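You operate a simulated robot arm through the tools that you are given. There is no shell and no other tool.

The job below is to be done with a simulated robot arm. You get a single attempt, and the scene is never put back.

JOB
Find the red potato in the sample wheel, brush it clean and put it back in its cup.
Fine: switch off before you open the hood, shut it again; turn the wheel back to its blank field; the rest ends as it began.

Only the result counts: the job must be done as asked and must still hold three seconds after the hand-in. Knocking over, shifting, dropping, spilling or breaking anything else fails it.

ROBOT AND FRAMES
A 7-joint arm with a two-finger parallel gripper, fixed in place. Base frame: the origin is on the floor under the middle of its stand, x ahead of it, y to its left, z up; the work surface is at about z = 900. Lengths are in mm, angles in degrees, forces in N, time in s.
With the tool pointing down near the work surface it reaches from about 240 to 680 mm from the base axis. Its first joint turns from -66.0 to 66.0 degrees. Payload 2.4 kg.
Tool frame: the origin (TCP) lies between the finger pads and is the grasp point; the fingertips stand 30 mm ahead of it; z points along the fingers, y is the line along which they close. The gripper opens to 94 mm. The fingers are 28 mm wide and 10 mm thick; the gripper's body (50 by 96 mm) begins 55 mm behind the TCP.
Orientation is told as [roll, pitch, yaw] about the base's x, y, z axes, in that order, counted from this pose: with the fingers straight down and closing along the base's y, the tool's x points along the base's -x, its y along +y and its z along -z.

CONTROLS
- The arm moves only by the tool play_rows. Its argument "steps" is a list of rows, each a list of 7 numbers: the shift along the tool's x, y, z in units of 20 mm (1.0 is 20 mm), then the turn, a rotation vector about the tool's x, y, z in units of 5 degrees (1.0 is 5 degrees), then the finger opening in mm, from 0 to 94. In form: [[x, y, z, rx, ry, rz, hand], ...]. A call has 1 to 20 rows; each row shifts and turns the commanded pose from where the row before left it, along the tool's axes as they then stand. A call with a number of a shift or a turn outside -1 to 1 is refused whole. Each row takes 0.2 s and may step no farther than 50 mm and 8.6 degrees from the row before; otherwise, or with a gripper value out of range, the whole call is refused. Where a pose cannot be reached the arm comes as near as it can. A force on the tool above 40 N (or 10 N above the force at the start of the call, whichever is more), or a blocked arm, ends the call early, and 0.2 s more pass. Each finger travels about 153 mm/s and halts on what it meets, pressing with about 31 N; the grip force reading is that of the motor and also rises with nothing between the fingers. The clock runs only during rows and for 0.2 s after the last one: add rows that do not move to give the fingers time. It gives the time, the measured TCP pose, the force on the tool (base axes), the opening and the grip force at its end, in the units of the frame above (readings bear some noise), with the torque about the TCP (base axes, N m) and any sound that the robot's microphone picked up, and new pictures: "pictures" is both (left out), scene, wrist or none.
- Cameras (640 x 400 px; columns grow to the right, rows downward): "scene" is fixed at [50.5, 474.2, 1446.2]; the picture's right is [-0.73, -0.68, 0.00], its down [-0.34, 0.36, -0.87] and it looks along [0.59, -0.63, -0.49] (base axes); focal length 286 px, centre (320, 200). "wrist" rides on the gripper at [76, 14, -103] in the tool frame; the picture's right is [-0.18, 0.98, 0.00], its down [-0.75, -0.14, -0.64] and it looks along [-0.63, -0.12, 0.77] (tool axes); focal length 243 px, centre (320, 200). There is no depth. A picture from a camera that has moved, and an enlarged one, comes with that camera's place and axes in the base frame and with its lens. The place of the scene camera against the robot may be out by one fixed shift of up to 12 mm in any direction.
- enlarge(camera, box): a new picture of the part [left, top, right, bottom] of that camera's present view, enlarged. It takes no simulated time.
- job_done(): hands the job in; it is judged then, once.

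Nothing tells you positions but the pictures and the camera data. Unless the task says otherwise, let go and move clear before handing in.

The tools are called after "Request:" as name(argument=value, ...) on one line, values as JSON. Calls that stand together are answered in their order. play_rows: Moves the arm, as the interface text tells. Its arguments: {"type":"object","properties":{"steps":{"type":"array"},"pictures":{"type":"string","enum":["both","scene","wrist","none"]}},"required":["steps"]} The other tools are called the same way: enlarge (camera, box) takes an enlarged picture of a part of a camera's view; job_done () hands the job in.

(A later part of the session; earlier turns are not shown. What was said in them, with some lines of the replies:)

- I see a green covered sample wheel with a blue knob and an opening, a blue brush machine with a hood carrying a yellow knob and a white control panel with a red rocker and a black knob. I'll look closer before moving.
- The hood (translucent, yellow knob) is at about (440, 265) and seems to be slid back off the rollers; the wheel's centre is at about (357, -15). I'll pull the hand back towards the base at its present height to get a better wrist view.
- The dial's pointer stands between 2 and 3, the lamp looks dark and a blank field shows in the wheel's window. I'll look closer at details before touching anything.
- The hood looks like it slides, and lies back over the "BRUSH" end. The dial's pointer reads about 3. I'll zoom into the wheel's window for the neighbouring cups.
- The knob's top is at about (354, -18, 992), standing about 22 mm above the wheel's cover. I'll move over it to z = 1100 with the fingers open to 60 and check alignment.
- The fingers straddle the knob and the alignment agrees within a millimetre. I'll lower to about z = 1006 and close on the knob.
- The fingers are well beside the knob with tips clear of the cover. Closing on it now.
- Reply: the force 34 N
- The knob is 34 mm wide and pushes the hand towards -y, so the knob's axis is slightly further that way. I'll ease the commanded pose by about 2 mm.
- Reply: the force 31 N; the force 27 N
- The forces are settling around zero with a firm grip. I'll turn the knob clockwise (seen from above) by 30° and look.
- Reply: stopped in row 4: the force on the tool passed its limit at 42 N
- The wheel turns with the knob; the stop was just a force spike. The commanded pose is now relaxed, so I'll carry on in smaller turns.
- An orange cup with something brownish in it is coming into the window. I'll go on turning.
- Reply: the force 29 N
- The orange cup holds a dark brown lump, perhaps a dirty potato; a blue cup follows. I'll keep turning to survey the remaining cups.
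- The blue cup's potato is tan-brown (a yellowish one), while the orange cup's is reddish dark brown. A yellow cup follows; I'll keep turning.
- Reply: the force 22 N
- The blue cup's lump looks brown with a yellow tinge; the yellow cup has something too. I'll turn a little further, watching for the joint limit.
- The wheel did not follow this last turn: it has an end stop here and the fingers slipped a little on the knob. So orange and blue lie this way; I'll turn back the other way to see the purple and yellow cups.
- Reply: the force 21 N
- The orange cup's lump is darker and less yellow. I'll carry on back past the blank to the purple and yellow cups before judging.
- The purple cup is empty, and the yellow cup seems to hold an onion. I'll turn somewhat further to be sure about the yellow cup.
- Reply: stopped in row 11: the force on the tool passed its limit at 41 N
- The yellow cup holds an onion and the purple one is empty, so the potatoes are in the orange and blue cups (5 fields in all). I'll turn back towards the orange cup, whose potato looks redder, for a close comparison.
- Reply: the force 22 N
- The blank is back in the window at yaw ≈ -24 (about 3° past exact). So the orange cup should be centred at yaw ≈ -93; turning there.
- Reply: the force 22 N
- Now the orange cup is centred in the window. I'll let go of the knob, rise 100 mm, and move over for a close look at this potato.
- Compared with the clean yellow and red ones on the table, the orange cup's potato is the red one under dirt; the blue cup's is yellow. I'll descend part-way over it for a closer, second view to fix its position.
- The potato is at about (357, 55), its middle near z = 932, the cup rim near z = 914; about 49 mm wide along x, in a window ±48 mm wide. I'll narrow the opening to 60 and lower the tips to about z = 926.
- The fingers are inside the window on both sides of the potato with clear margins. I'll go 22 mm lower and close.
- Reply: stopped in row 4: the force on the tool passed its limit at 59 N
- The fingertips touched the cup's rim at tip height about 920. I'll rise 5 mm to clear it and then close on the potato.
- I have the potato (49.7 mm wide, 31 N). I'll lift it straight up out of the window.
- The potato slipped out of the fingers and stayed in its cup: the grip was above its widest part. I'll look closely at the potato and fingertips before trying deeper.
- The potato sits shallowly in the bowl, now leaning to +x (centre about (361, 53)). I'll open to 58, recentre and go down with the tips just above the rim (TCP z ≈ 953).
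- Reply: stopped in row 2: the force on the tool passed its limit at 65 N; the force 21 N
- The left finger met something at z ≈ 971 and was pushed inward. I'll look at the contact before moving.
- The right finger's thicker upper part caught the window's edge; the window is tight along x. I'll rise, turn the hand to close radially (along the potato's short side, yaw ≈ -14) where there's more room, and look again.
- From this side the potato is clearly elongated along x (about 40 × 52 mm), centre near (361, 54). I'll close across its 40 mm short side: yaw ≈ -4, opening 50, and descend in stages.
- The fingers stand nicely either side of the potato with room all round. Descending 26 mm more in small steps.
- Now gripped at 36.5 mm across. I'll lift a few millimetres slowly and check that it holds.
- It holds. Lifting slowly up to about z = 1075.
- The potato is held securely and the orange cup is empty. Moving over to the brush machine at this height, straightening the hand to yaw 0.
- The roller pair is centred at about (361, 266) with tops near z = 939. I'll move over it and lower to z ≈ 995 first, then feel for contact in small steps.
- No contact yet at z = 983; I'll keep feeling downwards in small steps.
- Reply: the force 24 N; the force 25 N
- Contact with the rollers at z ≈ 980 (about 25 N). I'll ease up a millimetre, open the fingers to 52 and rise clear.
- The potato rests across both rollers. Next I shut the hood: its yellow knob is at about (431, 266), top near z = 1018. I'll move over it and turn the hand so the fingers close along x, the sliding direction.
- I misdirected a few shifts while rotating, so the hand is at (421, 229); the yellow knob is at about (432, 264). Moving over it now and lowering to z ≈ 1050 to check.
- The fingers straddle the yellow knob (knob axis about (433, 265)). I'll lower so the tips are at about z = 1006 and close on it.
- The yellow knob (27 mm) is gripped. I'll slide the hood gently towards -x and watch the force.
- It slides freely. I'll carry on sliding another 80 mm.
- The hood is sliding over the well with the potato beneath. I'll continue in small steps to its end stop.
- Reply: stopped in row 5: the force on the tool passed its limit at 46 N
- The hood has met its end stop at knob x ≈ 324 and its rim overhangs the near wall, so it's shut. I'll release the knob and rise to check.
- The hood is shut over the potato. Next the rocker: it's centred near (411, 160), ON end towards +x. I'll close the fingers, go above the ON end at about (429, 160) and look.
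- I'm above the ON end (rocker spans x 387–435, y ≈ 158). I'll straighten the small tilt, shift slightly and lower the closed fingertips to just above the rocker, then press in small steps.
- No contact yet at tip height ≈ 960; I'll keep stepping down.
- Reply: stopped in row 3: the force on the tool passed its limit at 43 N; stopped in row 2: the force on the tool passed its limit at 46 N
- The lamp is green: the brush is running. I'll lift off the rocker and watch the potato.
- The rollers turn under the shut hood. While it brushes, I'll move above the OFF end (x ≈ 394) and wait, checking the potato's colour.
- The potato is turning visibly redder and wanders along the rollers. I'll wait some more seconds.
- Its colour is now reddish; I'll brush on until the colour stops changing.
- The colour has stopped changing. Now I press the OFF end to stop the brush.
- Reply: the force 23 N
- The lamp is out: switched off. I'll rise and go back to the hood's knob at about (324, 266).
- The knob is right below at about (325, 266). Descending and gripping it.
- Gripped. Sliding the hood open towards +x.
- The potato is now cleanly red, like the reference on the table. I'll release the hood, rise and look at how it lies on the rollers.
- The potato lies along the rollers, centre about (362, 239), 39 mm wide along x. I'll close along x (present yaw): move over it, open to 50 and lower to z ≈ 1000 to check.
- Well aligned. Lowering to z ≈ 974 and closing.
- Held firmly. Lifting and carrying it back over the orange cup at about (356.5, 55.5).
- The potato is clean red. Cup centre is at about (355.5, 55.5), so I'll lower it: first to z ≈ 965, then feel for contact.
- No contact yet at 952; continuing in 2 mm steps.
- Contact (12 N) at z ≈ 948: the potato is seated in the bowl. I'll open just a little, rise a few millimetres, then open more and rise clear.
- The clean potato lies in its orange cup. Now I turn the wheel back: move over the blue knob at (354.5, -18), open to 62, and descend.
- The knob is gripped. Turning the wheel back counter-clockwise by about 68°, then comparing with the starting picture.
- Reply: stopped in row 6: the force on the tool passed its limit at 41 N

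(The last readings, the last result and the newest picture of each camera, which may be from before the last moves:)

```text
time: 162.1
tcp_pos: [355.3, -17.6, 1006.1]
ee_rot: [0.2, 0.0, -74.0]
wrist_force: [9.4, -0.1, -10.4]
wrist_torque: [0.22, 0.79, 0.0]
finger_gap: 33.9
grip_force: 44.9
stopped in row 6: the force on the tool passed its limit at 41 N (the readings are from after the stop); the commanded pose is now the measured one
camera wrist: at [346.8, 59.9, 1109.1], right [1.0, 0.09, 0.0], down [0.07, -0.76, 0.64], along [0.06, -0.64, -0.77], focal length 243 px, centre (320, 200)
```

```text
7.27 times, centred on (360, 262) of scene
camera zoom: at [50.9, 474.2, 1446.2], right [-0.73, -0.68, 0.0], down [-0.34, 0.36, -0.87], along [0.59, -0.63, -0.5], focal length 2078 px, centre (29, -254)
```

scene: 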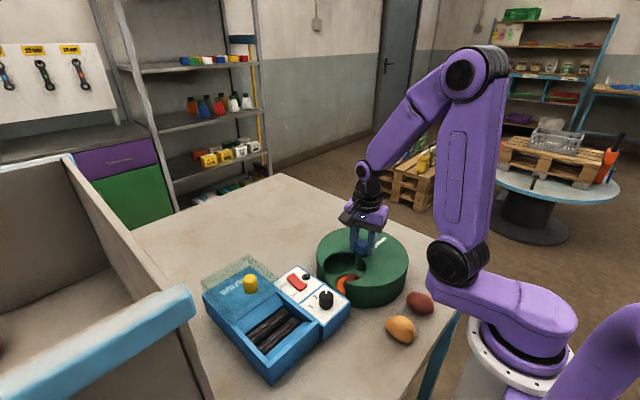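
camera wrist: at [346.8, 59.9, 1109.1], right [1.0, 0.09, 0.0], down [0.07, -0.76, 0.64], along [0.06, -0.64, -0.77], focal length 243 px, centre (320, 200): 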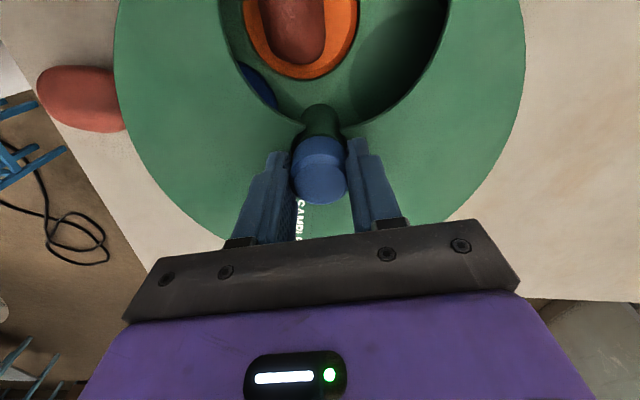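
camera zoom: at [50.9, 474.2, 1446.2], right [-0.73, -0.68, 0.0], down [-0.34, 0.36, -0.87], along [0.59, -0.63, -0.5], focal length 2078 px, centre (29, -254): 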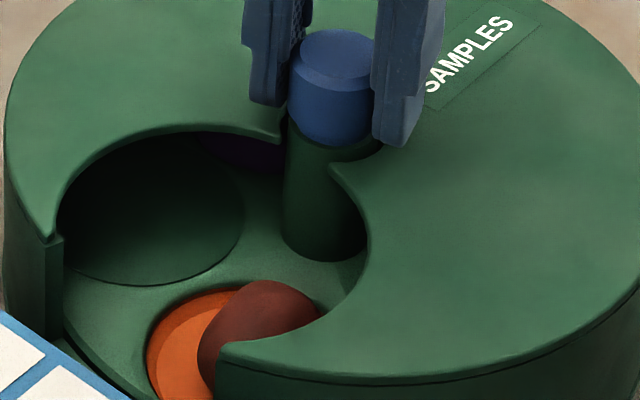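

A force spike stopped it at 16°; the pose is now relaxed. Continuing to turn.

Request:
play_rows(steps=[[0, 0, 0, 0, 0, -0.4, 24], [0, 0, 0, 0, 0, -0.6, 24], [0, 0, 0, 0, 0, -0.6, 24], [0, 0, 0, 0, 0, -0.6, 24], [0, 0, 0, 0, 0, -0.6, 24], [0, 0, 0, 0, 0, -0.6, 24], [0, 0, 0, 0, 0, -0.6, 24], [0, 0, 0, 0, 0, -0.6, 24], [0, 0, 0, 0, 0, -0.6, 24], [0, 0, 0, 0, 0, -0.6, 24], [0, 0, 0, 0, 0, -0.6, 24], [0, 0, 0, 0, 0, -0.6, 24], [0, 0, 0, 0, 0, -0.6, 24], [0, 0, 0, 0, 0, -0.6, 24], [0, 0, 0, 0, 0, -0.6, 24], [0, 0, 0, 0, 0, -0.6, 24], [0, 0, 0, 0, 0, -0.6, 24], [0, 0, 0, 0, 0, -0.4, 24], [0, 0, 0, 0, 0, 0, 24]], pictures="both")

Request:
enlarge(camera="scene", box=[325, 235, 395, 290])

```text
time: 166.1
tcp_pos: [355.6, -18.5, 1006.9]
ee_rot: [0.2, -0.3, -22.0]
wrist_force: [16.2, -3.8, -20.3]
wrist_torque: [-0.68, 0.26, 0.05]
finger_gap: 33.4
grip_force: 45.0
camera wrist: at [288.6, 24.3, 1109.0], right [0.54, 0.84, 0.0], down [0.64, -0.41, 0.64], along [0.54, -0.35, -0.77], focal length 243 px, centre (320, 200)
```

scene: 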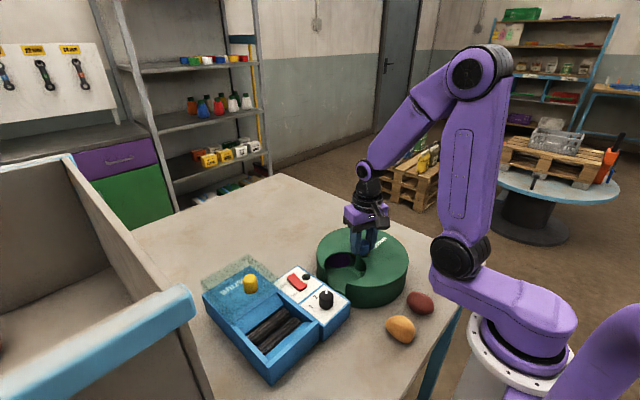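
wrist: 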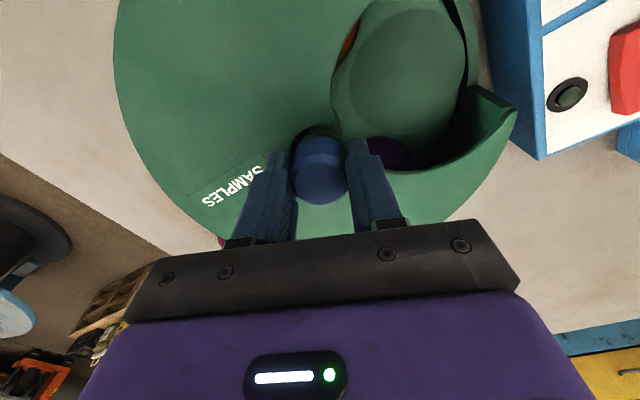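

```text
7.27 times, centred on (360, 262) of scene
camera zoom: at [51.3, 474.1, 1446.2], right [-0.73, -0.68, 0.0], down [-0.34, 0.36, -0.87], along [0.59, -0.63, -0.5], focal length 2078 px, centre (29, -254)
```

zoom: 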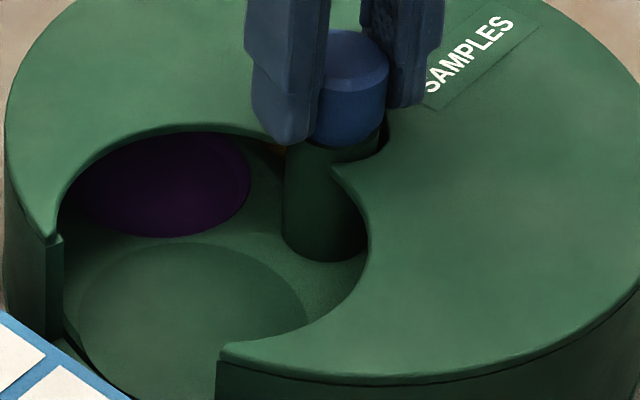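

Compared with the starting picture, the blank still needs about 5° more counter-clockwise. Adding that.

Request:
play_rows(steps=[[0, 0, 0, 0, 0, -0.5, 24], [0, 0, 0, 0, 0, -0.5, 24], [0, 0, 0, 0, 0, 0, 24], [0, 0, 0, 0, 0, 0, 24]], pictures="none")

Request:
enlarge(camera="scene", box=[325, 235, 395, 290])

```text
time: 167.1
tcp_pos: [353.1, -18.0, 1006.6]
ee_rot: [0.1, -0.3, -17.0]
wrist_force: [18.7, -8.6, -20.7]
wrist_torque: [-0.54, 0.72, 0.01]
finger_gap: 33.7
grip_force: 44.9
```

```text
7.27 times, centred on (360, 262) of scene
camera zoom: at [51.3, 473.9, 1446.2], right [-0.73, -0.68, 0.0], down [-0.34, 0.36, -0.87], along [0.59, -0.63, -0.5], focal length 2078 px, centre (29, -254)
```

zoom: 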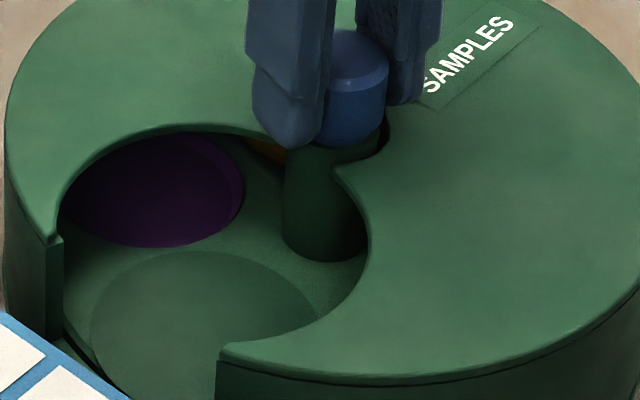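

It now matches the starting picture. I'll relieve the side force slightly and let go, then check whether it stayed.

Request:
play_rows(steps=[[-0.045, 0.01, 0, 0, 0, 0, 24], [0, 0, 0, 0, 0, 0, 24]], pictures="none")

Request:
play_rows(steps=[[0, 0, 0, 0, 0, 0, 34], [0, 0, 0, 0, 0, 0, 38], [0, 0, 0, 0, 0, 0, 48], [0, 0, 0, 0, 0, 0, 62], [0, 0, 0, 0, 0, 0, 62]], pictures="scene")

Request:
enlarge(camera="scene", box=[325, 235, 395, 290])

```text
time: 167.7
tcp_pos: [354.7, -17.7, 1006.7]
ee_rot: [0.1, 0.0, -17.0]
wrist_force: [0.4, -6.7, -5.8]
wrist_torque: [-1.04, -0.91, 0.02]
finger_gap: 33.6
grip_force: 45.6
```

```text
time: 168.9
tcp_pos: [356.0, -18.6, 1007.9]
ee_rot: [0.1, -0.2, -17.0]
wrist_force: [0.0, 0.2, 0.4]
wrist_torque: [0.02, 0.0, 0.01]
finger_gap: 61.9
grip_force: 0.0
```

scene: 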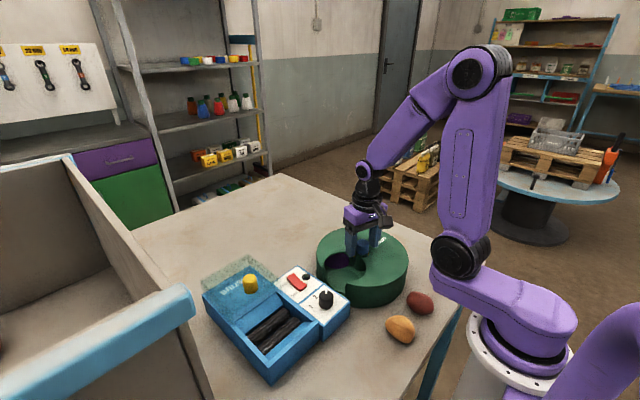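

```text
7.27 times, centred on (360, 262) of scene
camera zoom: at [50.5, 474.2, 1446.2], right [-0.73, -0.68, 0.0], down [-0.34, 0.36, -0.87], along [0.59, -0.63, -0.49], focal length 2078 px, centre (29, -254)
```

zoom: 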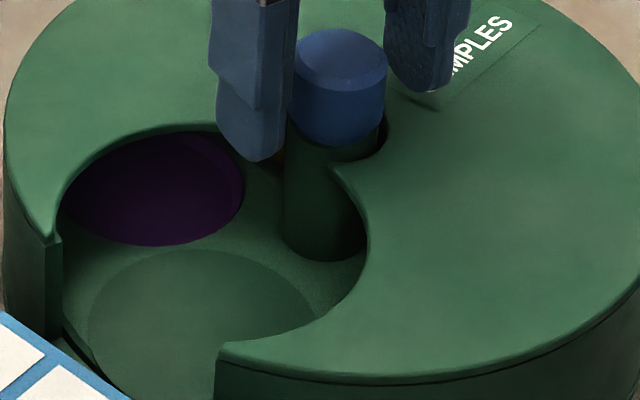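

The wheel stayed put and shows the blank as at the start. I'll rise and turn the hand to yaw -90 for the hood.

Request:
play_rows(steps=[[0, 0, -0.6, 0, 0, 0, 62], [0, 0, -0.95, 0, 0, 0, 62], [0, 0, -1, 0, 0, 0, 62], [0, 0, -1, 0, 0, 0, 62], [0, 0, -1, 0, 0, 0, 62], [0, 0, 0, 0, 0, 0.9, 62], [0, 0, 0, 0, 0, 1, 62], [0, 0, 0, 0, 0, 1, 62], [0, 0, 0, 0, 0, 1, 62], [0, 0, 0, 0, 0, 1, 62], [0, 0, 0, 0, 0, 1, 62], [0, 0, 0, 0, 0, 1, 62], [0, 0, 0, 0, 0, 1, 62], [0, 0, 0, 0, 0, 1, 62], [0, 0, 0, 0, 0, 1, 62], [0, 0, 0, 0, 0, 1, 62], [0, 0, 0, 0, 0, 1, 62], [0, 0, 0, 0, 0, 1, 62], [0, 0, 0, 0, 0, 1, 62], [0, 0, 0, 0, 0, 0.7, 62]], pictures="none")

Request:
enlarge(camera="scene", box=[325, 235, 395, 290])

```text
time: 173.1
tcp_pos: [354.3, -17.9, 1097.1]
ee_rot: [0.2, 0.1, -90.1]
wrist_force: [0.5, 0.0, -0.8]
wrist_torque: [0.0, 0.0, 0.01]
finger_gap: 62.0
grip_force: 0.0
```

```text
7.27 times, centred on (360, 262) of scene
camera zoom: at [50.5, 474.2, 1446.2], right [-0.73, -0.68, 0.0], down [-0.34, 0.36, -0.87], along [0.59, -0.63, -0.49], focal length 2078 px, centre (29, -254)
```

zoom: 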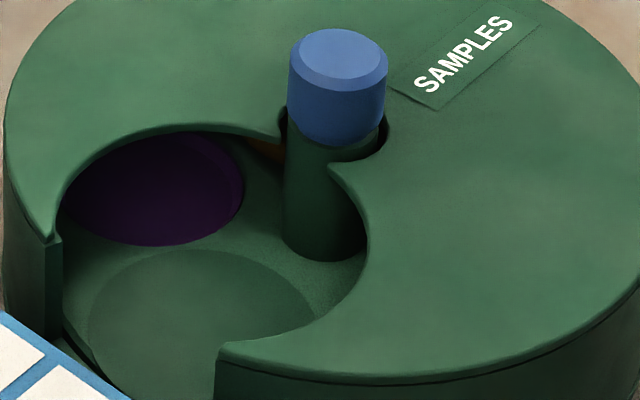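

The window matches the starting view. Now to the hood's knob at about (431, 266).

Request:
play_rows(steps=[[0.7, 0.2, 0, 0, 0, 0, 56], [0.95, 0.26, 0, 0, 0, 0, 56], [0.95, 0.26, 0, 0, 0, 0, 56], [0.95, 0.26, 0, 0, 0, 0, 56], [0.95, 0.26, 0, 0, 0, 0, 56], [0.95, 0.26, 0, 0, 0, 0, 56], [0.95, 0.26, 0, 0, 0, 0, 56], [0.95, 0.26, 0, 0, 0, 0, 56], [0.95, 0.26, 0, 0, 0, 0, 56], [0.95, 0.26, 0, 0, 0, 0, 56], [0.95, 0.26, 0, 0, 0, 0, 56], [0.95, 0.26, 0, 0, 0, 0, 56], [0.95, 0.26, 0, 0, 0, 0, 56], [0.95, 0.26, 0, 0, 0, 0, 56], [0.95, 0.24, 0, 0, 0, 0, 56], [0.2, 0, 0, 0, 0, 0, 56], [0, 0, 0, 0, 0, 0, 56], [0, 0, 0, 0, 0, 0, 56]], pictures="both")

Request:
enlarge(camera="wrist", box=[180, 0, 460, 210])

```text
time: 176.9
tcp_pos: [431.1, 266.1, 1098.7]
ee_rot: [0.1, 0.1, -90.0]
wrist_force: [0.2, 0.2, 0.6]
wrist_torque: [-0.01, 0.02, 0.0]
finger_gap: 56.0
grip_force: 0.0
camera wrist: at [445.2, 343.1, 1200.9], right [0.98, -0.18, 0.0], down [-0.14, -0.75, 0.64], along [-0.12, -0.63, -0.77], focal length 243 px, centre (320, 200)
```

scene: 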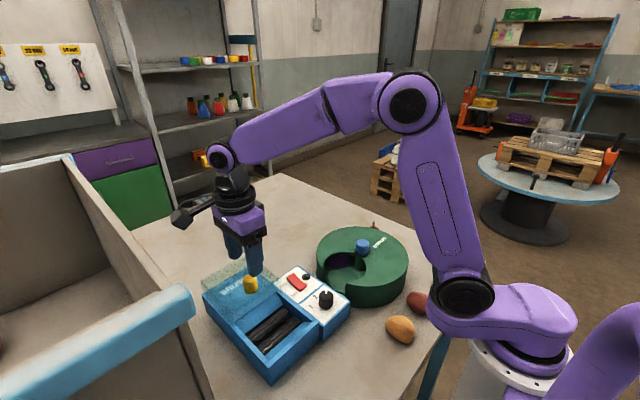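
wrist: 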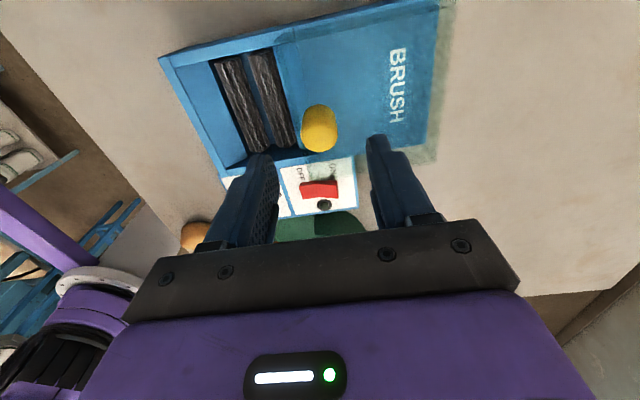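

```text
1.90 times, centred on (320, 105) of wrist
camera zoom: at [445.2, 343.1, 1200.9], right [0.98, -0.18, 0.0], down [-0.14, -0.75, 0.64], along [-0.12, -0.63, -0.77], focal length 462 px, centre (320, 381)
```

zoom: 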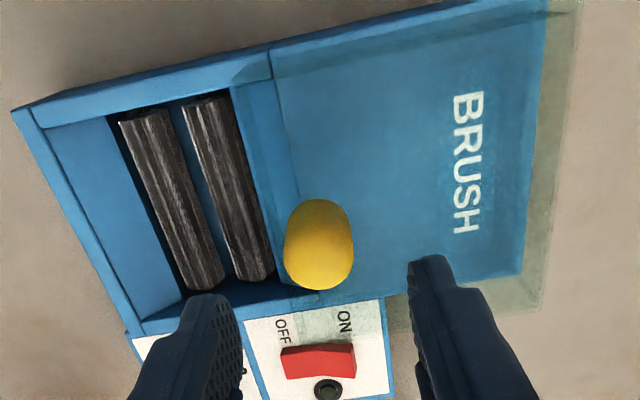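

Aligned with the knob. Descending, gripping and sliding the hood shut again.

Request:
play_rows(steps=[[0, -0.02, 0.8, 0, 0, 0, 56], [0, 0, 0.9, 0, 0, 0, 56], [0, 0, 0.8, 0, 0, 0, 56], [0, 0, 0.5, 0, 0, 0, 56], [0, 0, 0, 0, 0, 0, 56], [0, 0, 0, 0, 0, 0, 40], [0, 0, 0, 0, 0, 0, 26], [0, 0, 0, 0, 0, 0, 20], [0, 0, 0, 0, 0, 0, 20], [0, 0, 0, 0, 0, 0, 20]], pictures="none")

Request:
play_rows(steps=[[0, -0.2, 0, 0, 0, 0, 20], [0, -0.4, 0, 0, 0, 0, 20], [0, -0.4, 0, 0, 0, 0, 20], [0, -0.4, 0, 0, 0, 0, 20], [0, -0.4, 0, 0, 0, 0, 20], [0, -0.4, 0, 0, 0, 0, 20], [0, -0.4, 0, 0, 0, 0, 20], [0, -0.4, 0, 0, 0, 0, 20], [0, -0.4, 0, 0, 0, 0, 20], [0, -0.4, 0, 0, 0, 0, 20], [0, -0.4, 0, 0, 0, 0, 20], [0, -0.4, 0, 0, 0, 0, 20], [0, -0.3, 0, 0, 0, 0, 20], [0, 0, 0, 0, 0, 0, 20]], pictures="both")

```text
time: 179.1
tcp_pos: [431.8, 267.0, 1038.5]
ee_rot: [0.1, 0.2, -90.0]
wrist_force: [0.2, 0.3, -2.1]
wrist_torque: [0.22, 0.27, 0.02]
finger_gap: 26.9
grip_force: 45.2
```

```text
time: 182.1
tcp_pos: [333.5, 266.3, 1037.5]
ee_rot: [0.3, 0.1, -89.9]
wrist_force: [0.2, 8.0, 8.6]
wrist_torque: [-0.55, 0.66, 0.37]
finger_gap: 27.3
grip_force: 45.3
camera wrist: at [347.2, 343.0, 1141.4], right [0.98, -0.18, 0.0], down [-0.14, -0.76, 0.64], along [-0.11, -0.63, -0.77], focal length 243 px, centre (320, 200)
```

scene: 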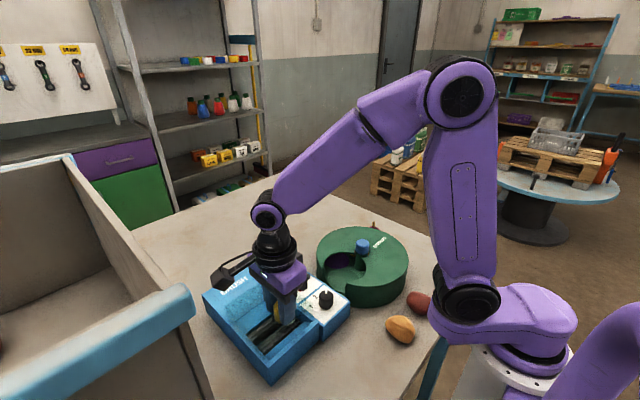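
wrist: 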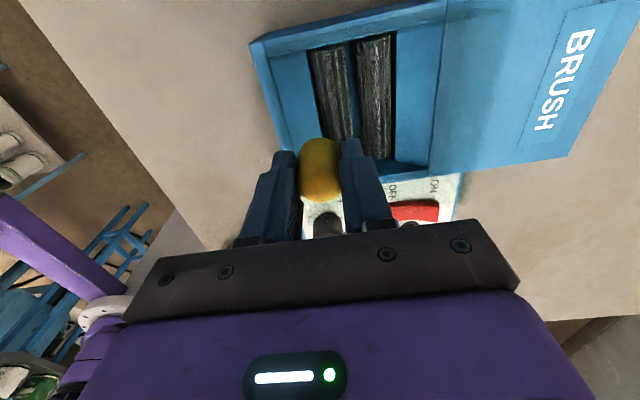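

Now the last stretch to the end stop in small steps.

Request:
play_rows(steps=[[0, -0.15, 0, 0, 0, 0, 20], [0, -0.15, 0, 0, 0, 0, 20], [0, -0.15, 0, 0, 0, 0, 20], [0, -0.15, 0, 0, 0, 0, 20], [0, -0.15, 0, 0, 0, 0, 20], [0, 0, 0, 0, 0, 0, 20]], pictures="wrist")

```text
time: 183.5
tcp_pos: [324.6, 266.8, 1038.1]
ee_rot: [0.9, 0.4, -90.2]
wrist_force: [12.2, 3.5, -9.5]
wrist_torque: [-0.32, 0.89, 0.18]
finger_gap: 27.4
grip_force: 45.0
stopped in row 6: the force on the tool passed its limit at 41 N (the readings are from after the stop); the commanded pose is now the measured one
camera wrist: at [336.9, 342.4, 1141.8], right [0.98, -0.19, 0.02], down [-0.15, -0.76, 0.63], along [-0.11, -0.63, -0.77], focal length 243 px, centre (320, 200)
```

wrist: 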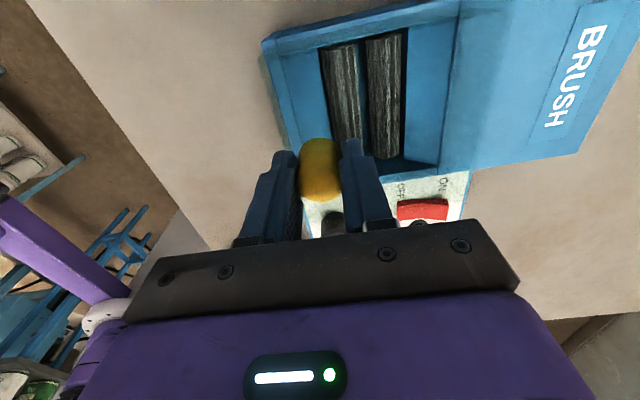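

At the end stop again. Releasing and rising well clear, then a final look at everything.

Request:
play_rows(steps=[[0, 0, 0, 0, 0, 0, 30], [0, 0, 0, 0, 0, 0, 44], [0, 0, 0, 0, 0, 0, 56], [0, 0, 0, 0, 0, 0, 56], [0, 0, -0.7, 0, 0, 0, 56], [0, 0, -0.9, 0, 0, 0, 56], [0, 0, -1, 0, 0, 0, 56], [0, 0, -1, 0, 0, 0, 56], [0, 0, -1, 0, 0, 0, 56], [0, 0, -1, 0, 0, 0, 56], [0, 0, -1, 0, 0, 0, 56], [0, 0, -1, 0, 0, 0, 56], [0, 0, -1, 0, 0, 0, 56], [0, 0, 0, 0, 0, 0, 56]], pictures="both")

Request:
enlarge(camera="scene", box=[190, 230, 350, 390])

Request:
enlarge(camera="wrist", box=[200, 0, 480, 200])

Request:
enlarge(camera="scene", box=[300, 210, 460, 350])

```text
time: 186.5
tcp_pos: [319.5, 265.9, 1212.1]
ee_rot: [0.9, 0.3, -90.2]
wrist_force: [0.3, 0.3, -0.2]
wrist_torque: [0.01, 0.0, 0.02]
finger_gap: 55.8
grip_force: 0.1
camera wrist: at [331.9, 341.3, 1315.4], right [0.98, -0.19, 0.01], down [-0.15, -0.76, 0.64], along [-0.11, -0.63, -0.77], focal length 243 px, centre (320, 200)
```

scene: 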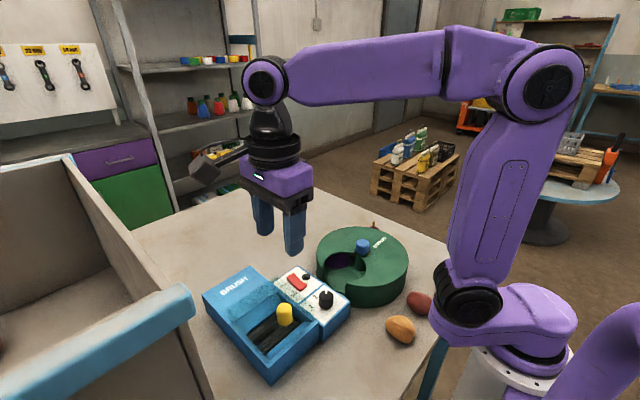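
wrist: 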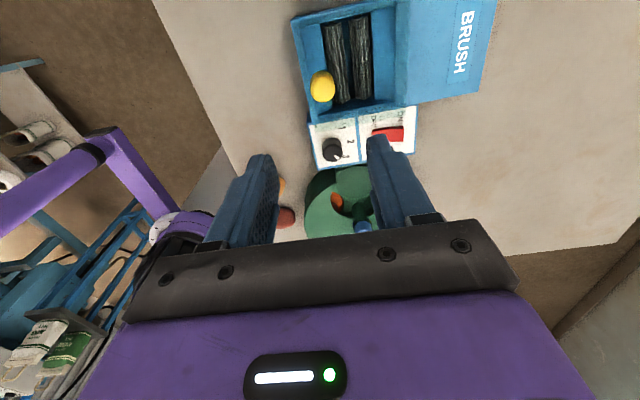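

```text
2.50 times, centred on (270, 310) of scene
camera zoom: at [50.5, 474.2, 1446.2], right [-0.73, -0.68, 0.0], down [-0.34, 0.36, -0.87], along [0.59, -0.63, -0.49], focal length 714 px, centre (445, -75)
```

zoom: 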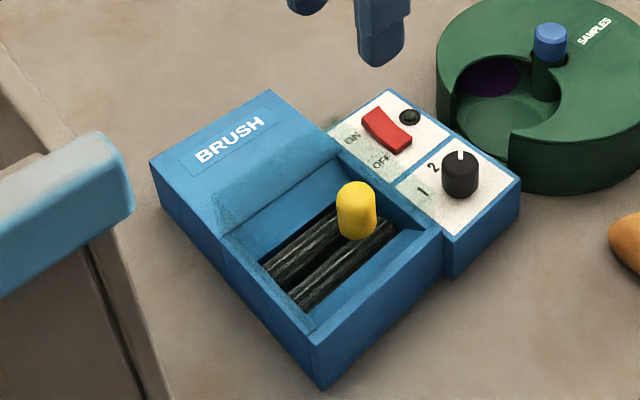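

```text
2.00 times, centred on (340, 100) of wrist
camera zoom: at [331.9, 341.3, 1315.4], right [0.98, -0.19, 0.01], down [-0.15, -0.76, 0.64], along [-0.11, -0.63, -0.77], focal length 485 px, centre (280, 400)
```

zoom: 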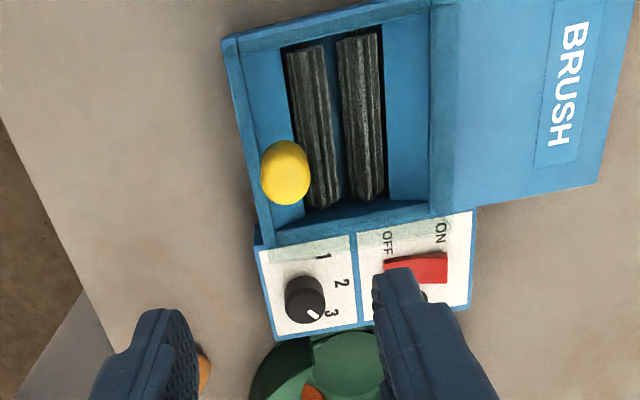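

```text
2.86 times, centred on (380, 280) of scene
camera zoom: at [50.5, 474.2, 1446.2], right [-0.73, -0.68, 0.0], down [-0.34, 0.36, -0.87], along [0.59, -0.63, -0.49], focal length 816 px, centre (149, -29)
```

zoom: 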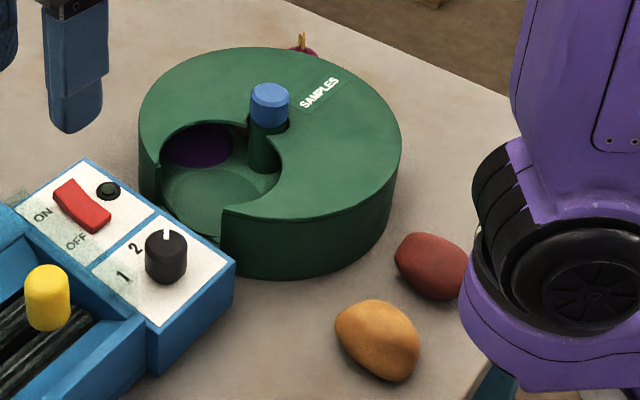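

The machine is off and the blank is showing. I'll check the hood's near edge closely to be sure it covers the well.

Request:
enlarge(camera="scene", box=[230, 320, 330, 390])

Request:
enlarge(camera="wrist", box=[280, 0, 430, 130])

Request:
enlarge(camera="wrist", box=[290, 150, 400, 240])

```text
5.71 times, centred on (280, 355) of scene
camera zoom: at [50.5, 474.2, 1446.2], right [-0.73, -0.68, 0.0], down [-0.34, 0.36, -0.87], along [0.59, -0.63, -0.49], focal length 1632 px, centre (549, -686)
```

zoom: 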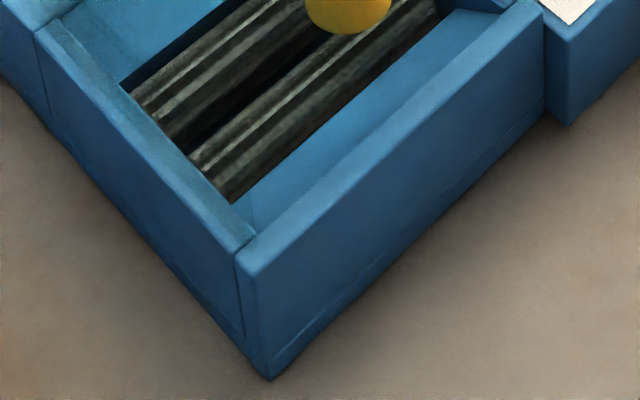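

```text
3.08 times, centred on (355, 65) of wrist
camera zoom: at [331.9, 341.3, 1315.4], right [0.98, -0.19, 0.01], down [-0.15, -0.76, 0.64], along [-0.11, -0.63, -0.77], focal length 746 px, centre (212, 615)
```

zoom: 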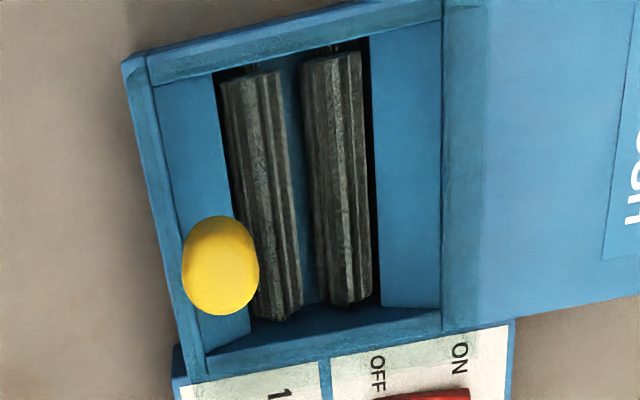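

```text
4.44 times, centred on (345, 195) of wrist
camera zoom: at [331.9, 341.3, 1315.4], right [0.98, -0.19, 0.01], down [-0.15, -0.76, 0.64], along [-0.11, -0.63, -0.77], focal length 1078 px, centre (209, 222)
```

zoom: 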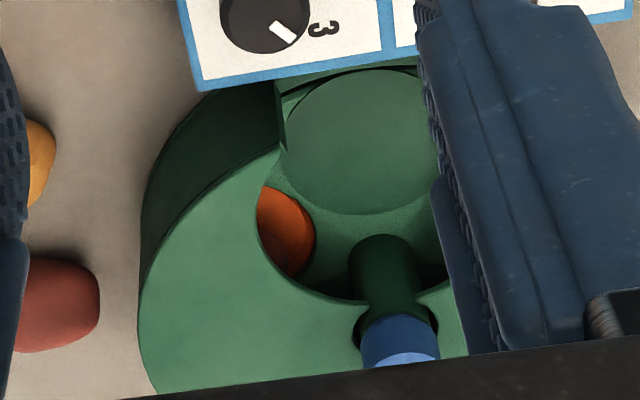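

The hood covers the well up to its stop, the dial still reads 3, the lamp is dark, and the blank is in the window. I'll bring the arm back near its starting pose before handing in.

Request:
play_rows(steps=[[-0.775, 0.62, -0.38, 0, 0, 0, 60], [-0.775, 0.62, -0.38, 0, 0, 0, 70], [-0.775, 0.62, -0.38, 0, 0, 0, 80], [-0.775, 0.62, -0.38, 0, 0, 0, 90], [-0.775, 0.62, -0.38, 0, 0, 0, 94], [-0.775, 0.62, -0.38, 0, 0, 0, 94], [-0.775, 0.62, -0.38, 0, 0, 0, 94], [-0.775, 0.62, -0.38, 0, 0, 0, 94], [-0.775, 0.62, -0.38, 0, 0, 0, 94], [-0.775, 0.62, -0.38, 0, 0, 0, 94], [0, 0, 0, 0, 0, 0, 94]], pictures="none")

Request:
play_rows(steps=[[0, 0, 0, 0, 0, -1, 94], [0, 0, 0, 0, 0, -1, 94], [0, 0, 0, 0, 0, -1, 94], [0, 0, 0, 0, 0, -1, 94], [0, 0, 0, 0, 0, -1, 94], [0, 0, 0, 0, 0, -1, 94], [0, 0, 0, 0, 0, -1, 94], [0, 0, 0, 0, 0, -1, 94], [0, 0, 0, 0, 0, -1, 94], [0, 0, 0, 0, 0, -1, 94], [0, 0, 0, 0, 0, -1, 94], [0, 0, 0, 0, 0, -1, 94], [0, 0, 0, 0, 0, -1, 94], [0, 0, 0, 0, 0, -1, 94], [0, 0, 0, 0, 0, -1, 94], [0, 0, 0, 0, 0, -1, 94], [0, 0, 0, 0, 0, -1, 94], [0, 0, 0, 0, 0, -1, 94], [0, 0, 0, 0, 0, 0, 94]], pictures="both")

Request:
enlarge(camera="wrist", box=[120, 0, 500, 130])

Request:
enlarge(camera="scene", box=[325, 235, 395, 290])

```text
time: 188.9
tcp_pos: [443.1, 110.1, 1288.2]
ee_rot: [0.9, 0.4, -90.2]
wrist_force: [0.3, -0.5, 0.7]
wrist_torque: [-0.01, 0.03, -0.01]
finger_gap: 93.8
grip_force: 0.0
```

```text
time: 192.9
tcp_pos: [443.3, 108.3, 1288.1]
ee_rot: [0.3, -0.9, -0.1]
wrist_force: [-1.0, 0.3, -0.3]
wrist_torque: [0.01, -0.01, 0.01]
finger_gap: 93.9
grip_force: 0.0
camera wrist: at [364.7, 123.9, 1389.4], right [0.19, 0.98, 0.01], down [0.74, -0.15, 0.65], along [0.64, -0.11, -0.76], focal length 243 px, centre (320, 200)
```

scene: 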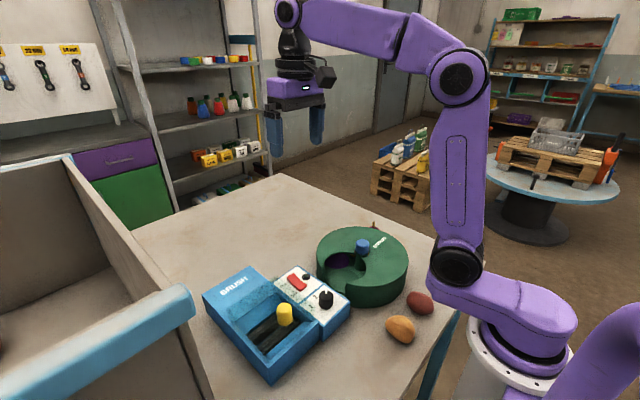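
wrist: 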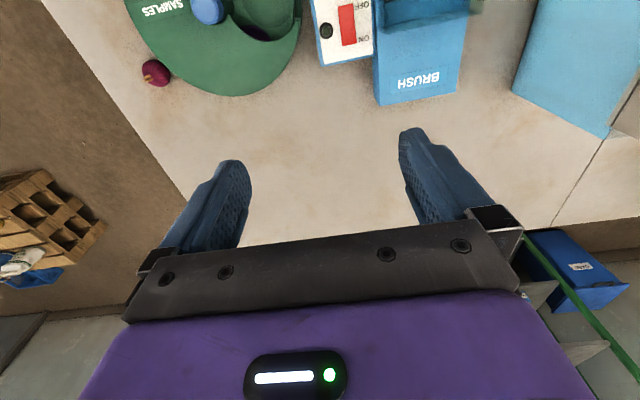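

```text
1.68 times, centred on (310, 65) of wrist
camera zoom: at [364.7, 123.9, 1389.4], right [0.19, 0.98, 0.01], down [0.74, -0.15, 0.65], along [0.64, -0.11, -0.76], focal length 409 px, centre (337, 427)
```

zoom: 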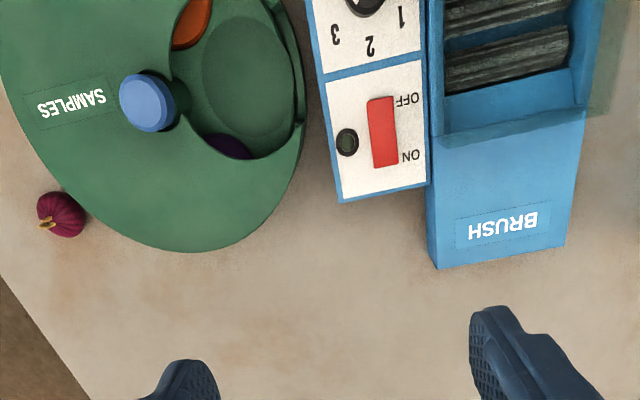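

```text
7.27 times, centred on (360, 262) of scene
camera zoom: at [50.5, 474.2, 1446.2], right [-0.73, -0.68, 0.0], down [-0.34, 0.36, -0.87], along [0.59, -0.63, -0.49], focal length 2078 px, centre (29, -254)
```

zoom: 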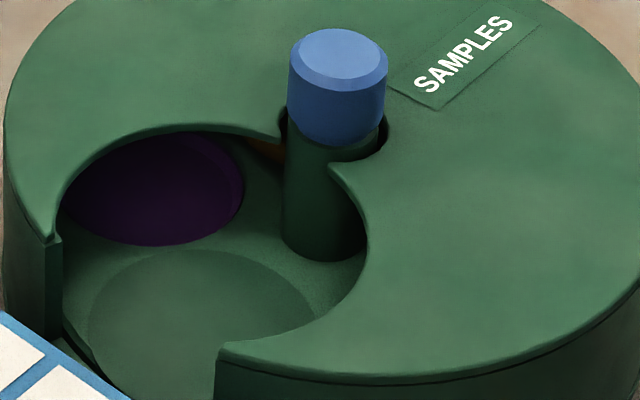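

The clean red potato is back in its orange cup, with the wheel on its blank field as at the start. The brush is off with its lamp dark, the hood is shut and the dial is untouched. The arm is clear near its starting pose, so I'm handing in.

Request:
job_done()

```text
The job is handed in.
```

I brushed the red potato clean and put it back in its orange cup, then handed the job in. How it was judged I haven't been told.

- **Potato:** the wheel held two dirty potatoes, in the orange and blue cups. I took the orange one because it looked redder under the dirt, and brushing showed it was red all over. It ran for about 14 seconds under the shut hood, until its colour stopped changing.
- **Machine:** I switched it off before opening the hood, and the lamp is dark. The hood was open when I began; I read "shut it again" as leaving it shut, so it is shut now.
- **Wheel:** the blank field is back in the window and matches the starting picture closely.
- **The rest:** the dial is still at 3. I took "Fine:" as a heading for the notes, not a brush setting, so I left the dial alone. The onion, the yellow potato and the vegetables on the table were not touched.

On the first grip the potato slipped out of the fingers and stayed in its cup. The fingers also bumped the wheel once inside its window and once at its edge. I saw no damage, and nothing else moved.
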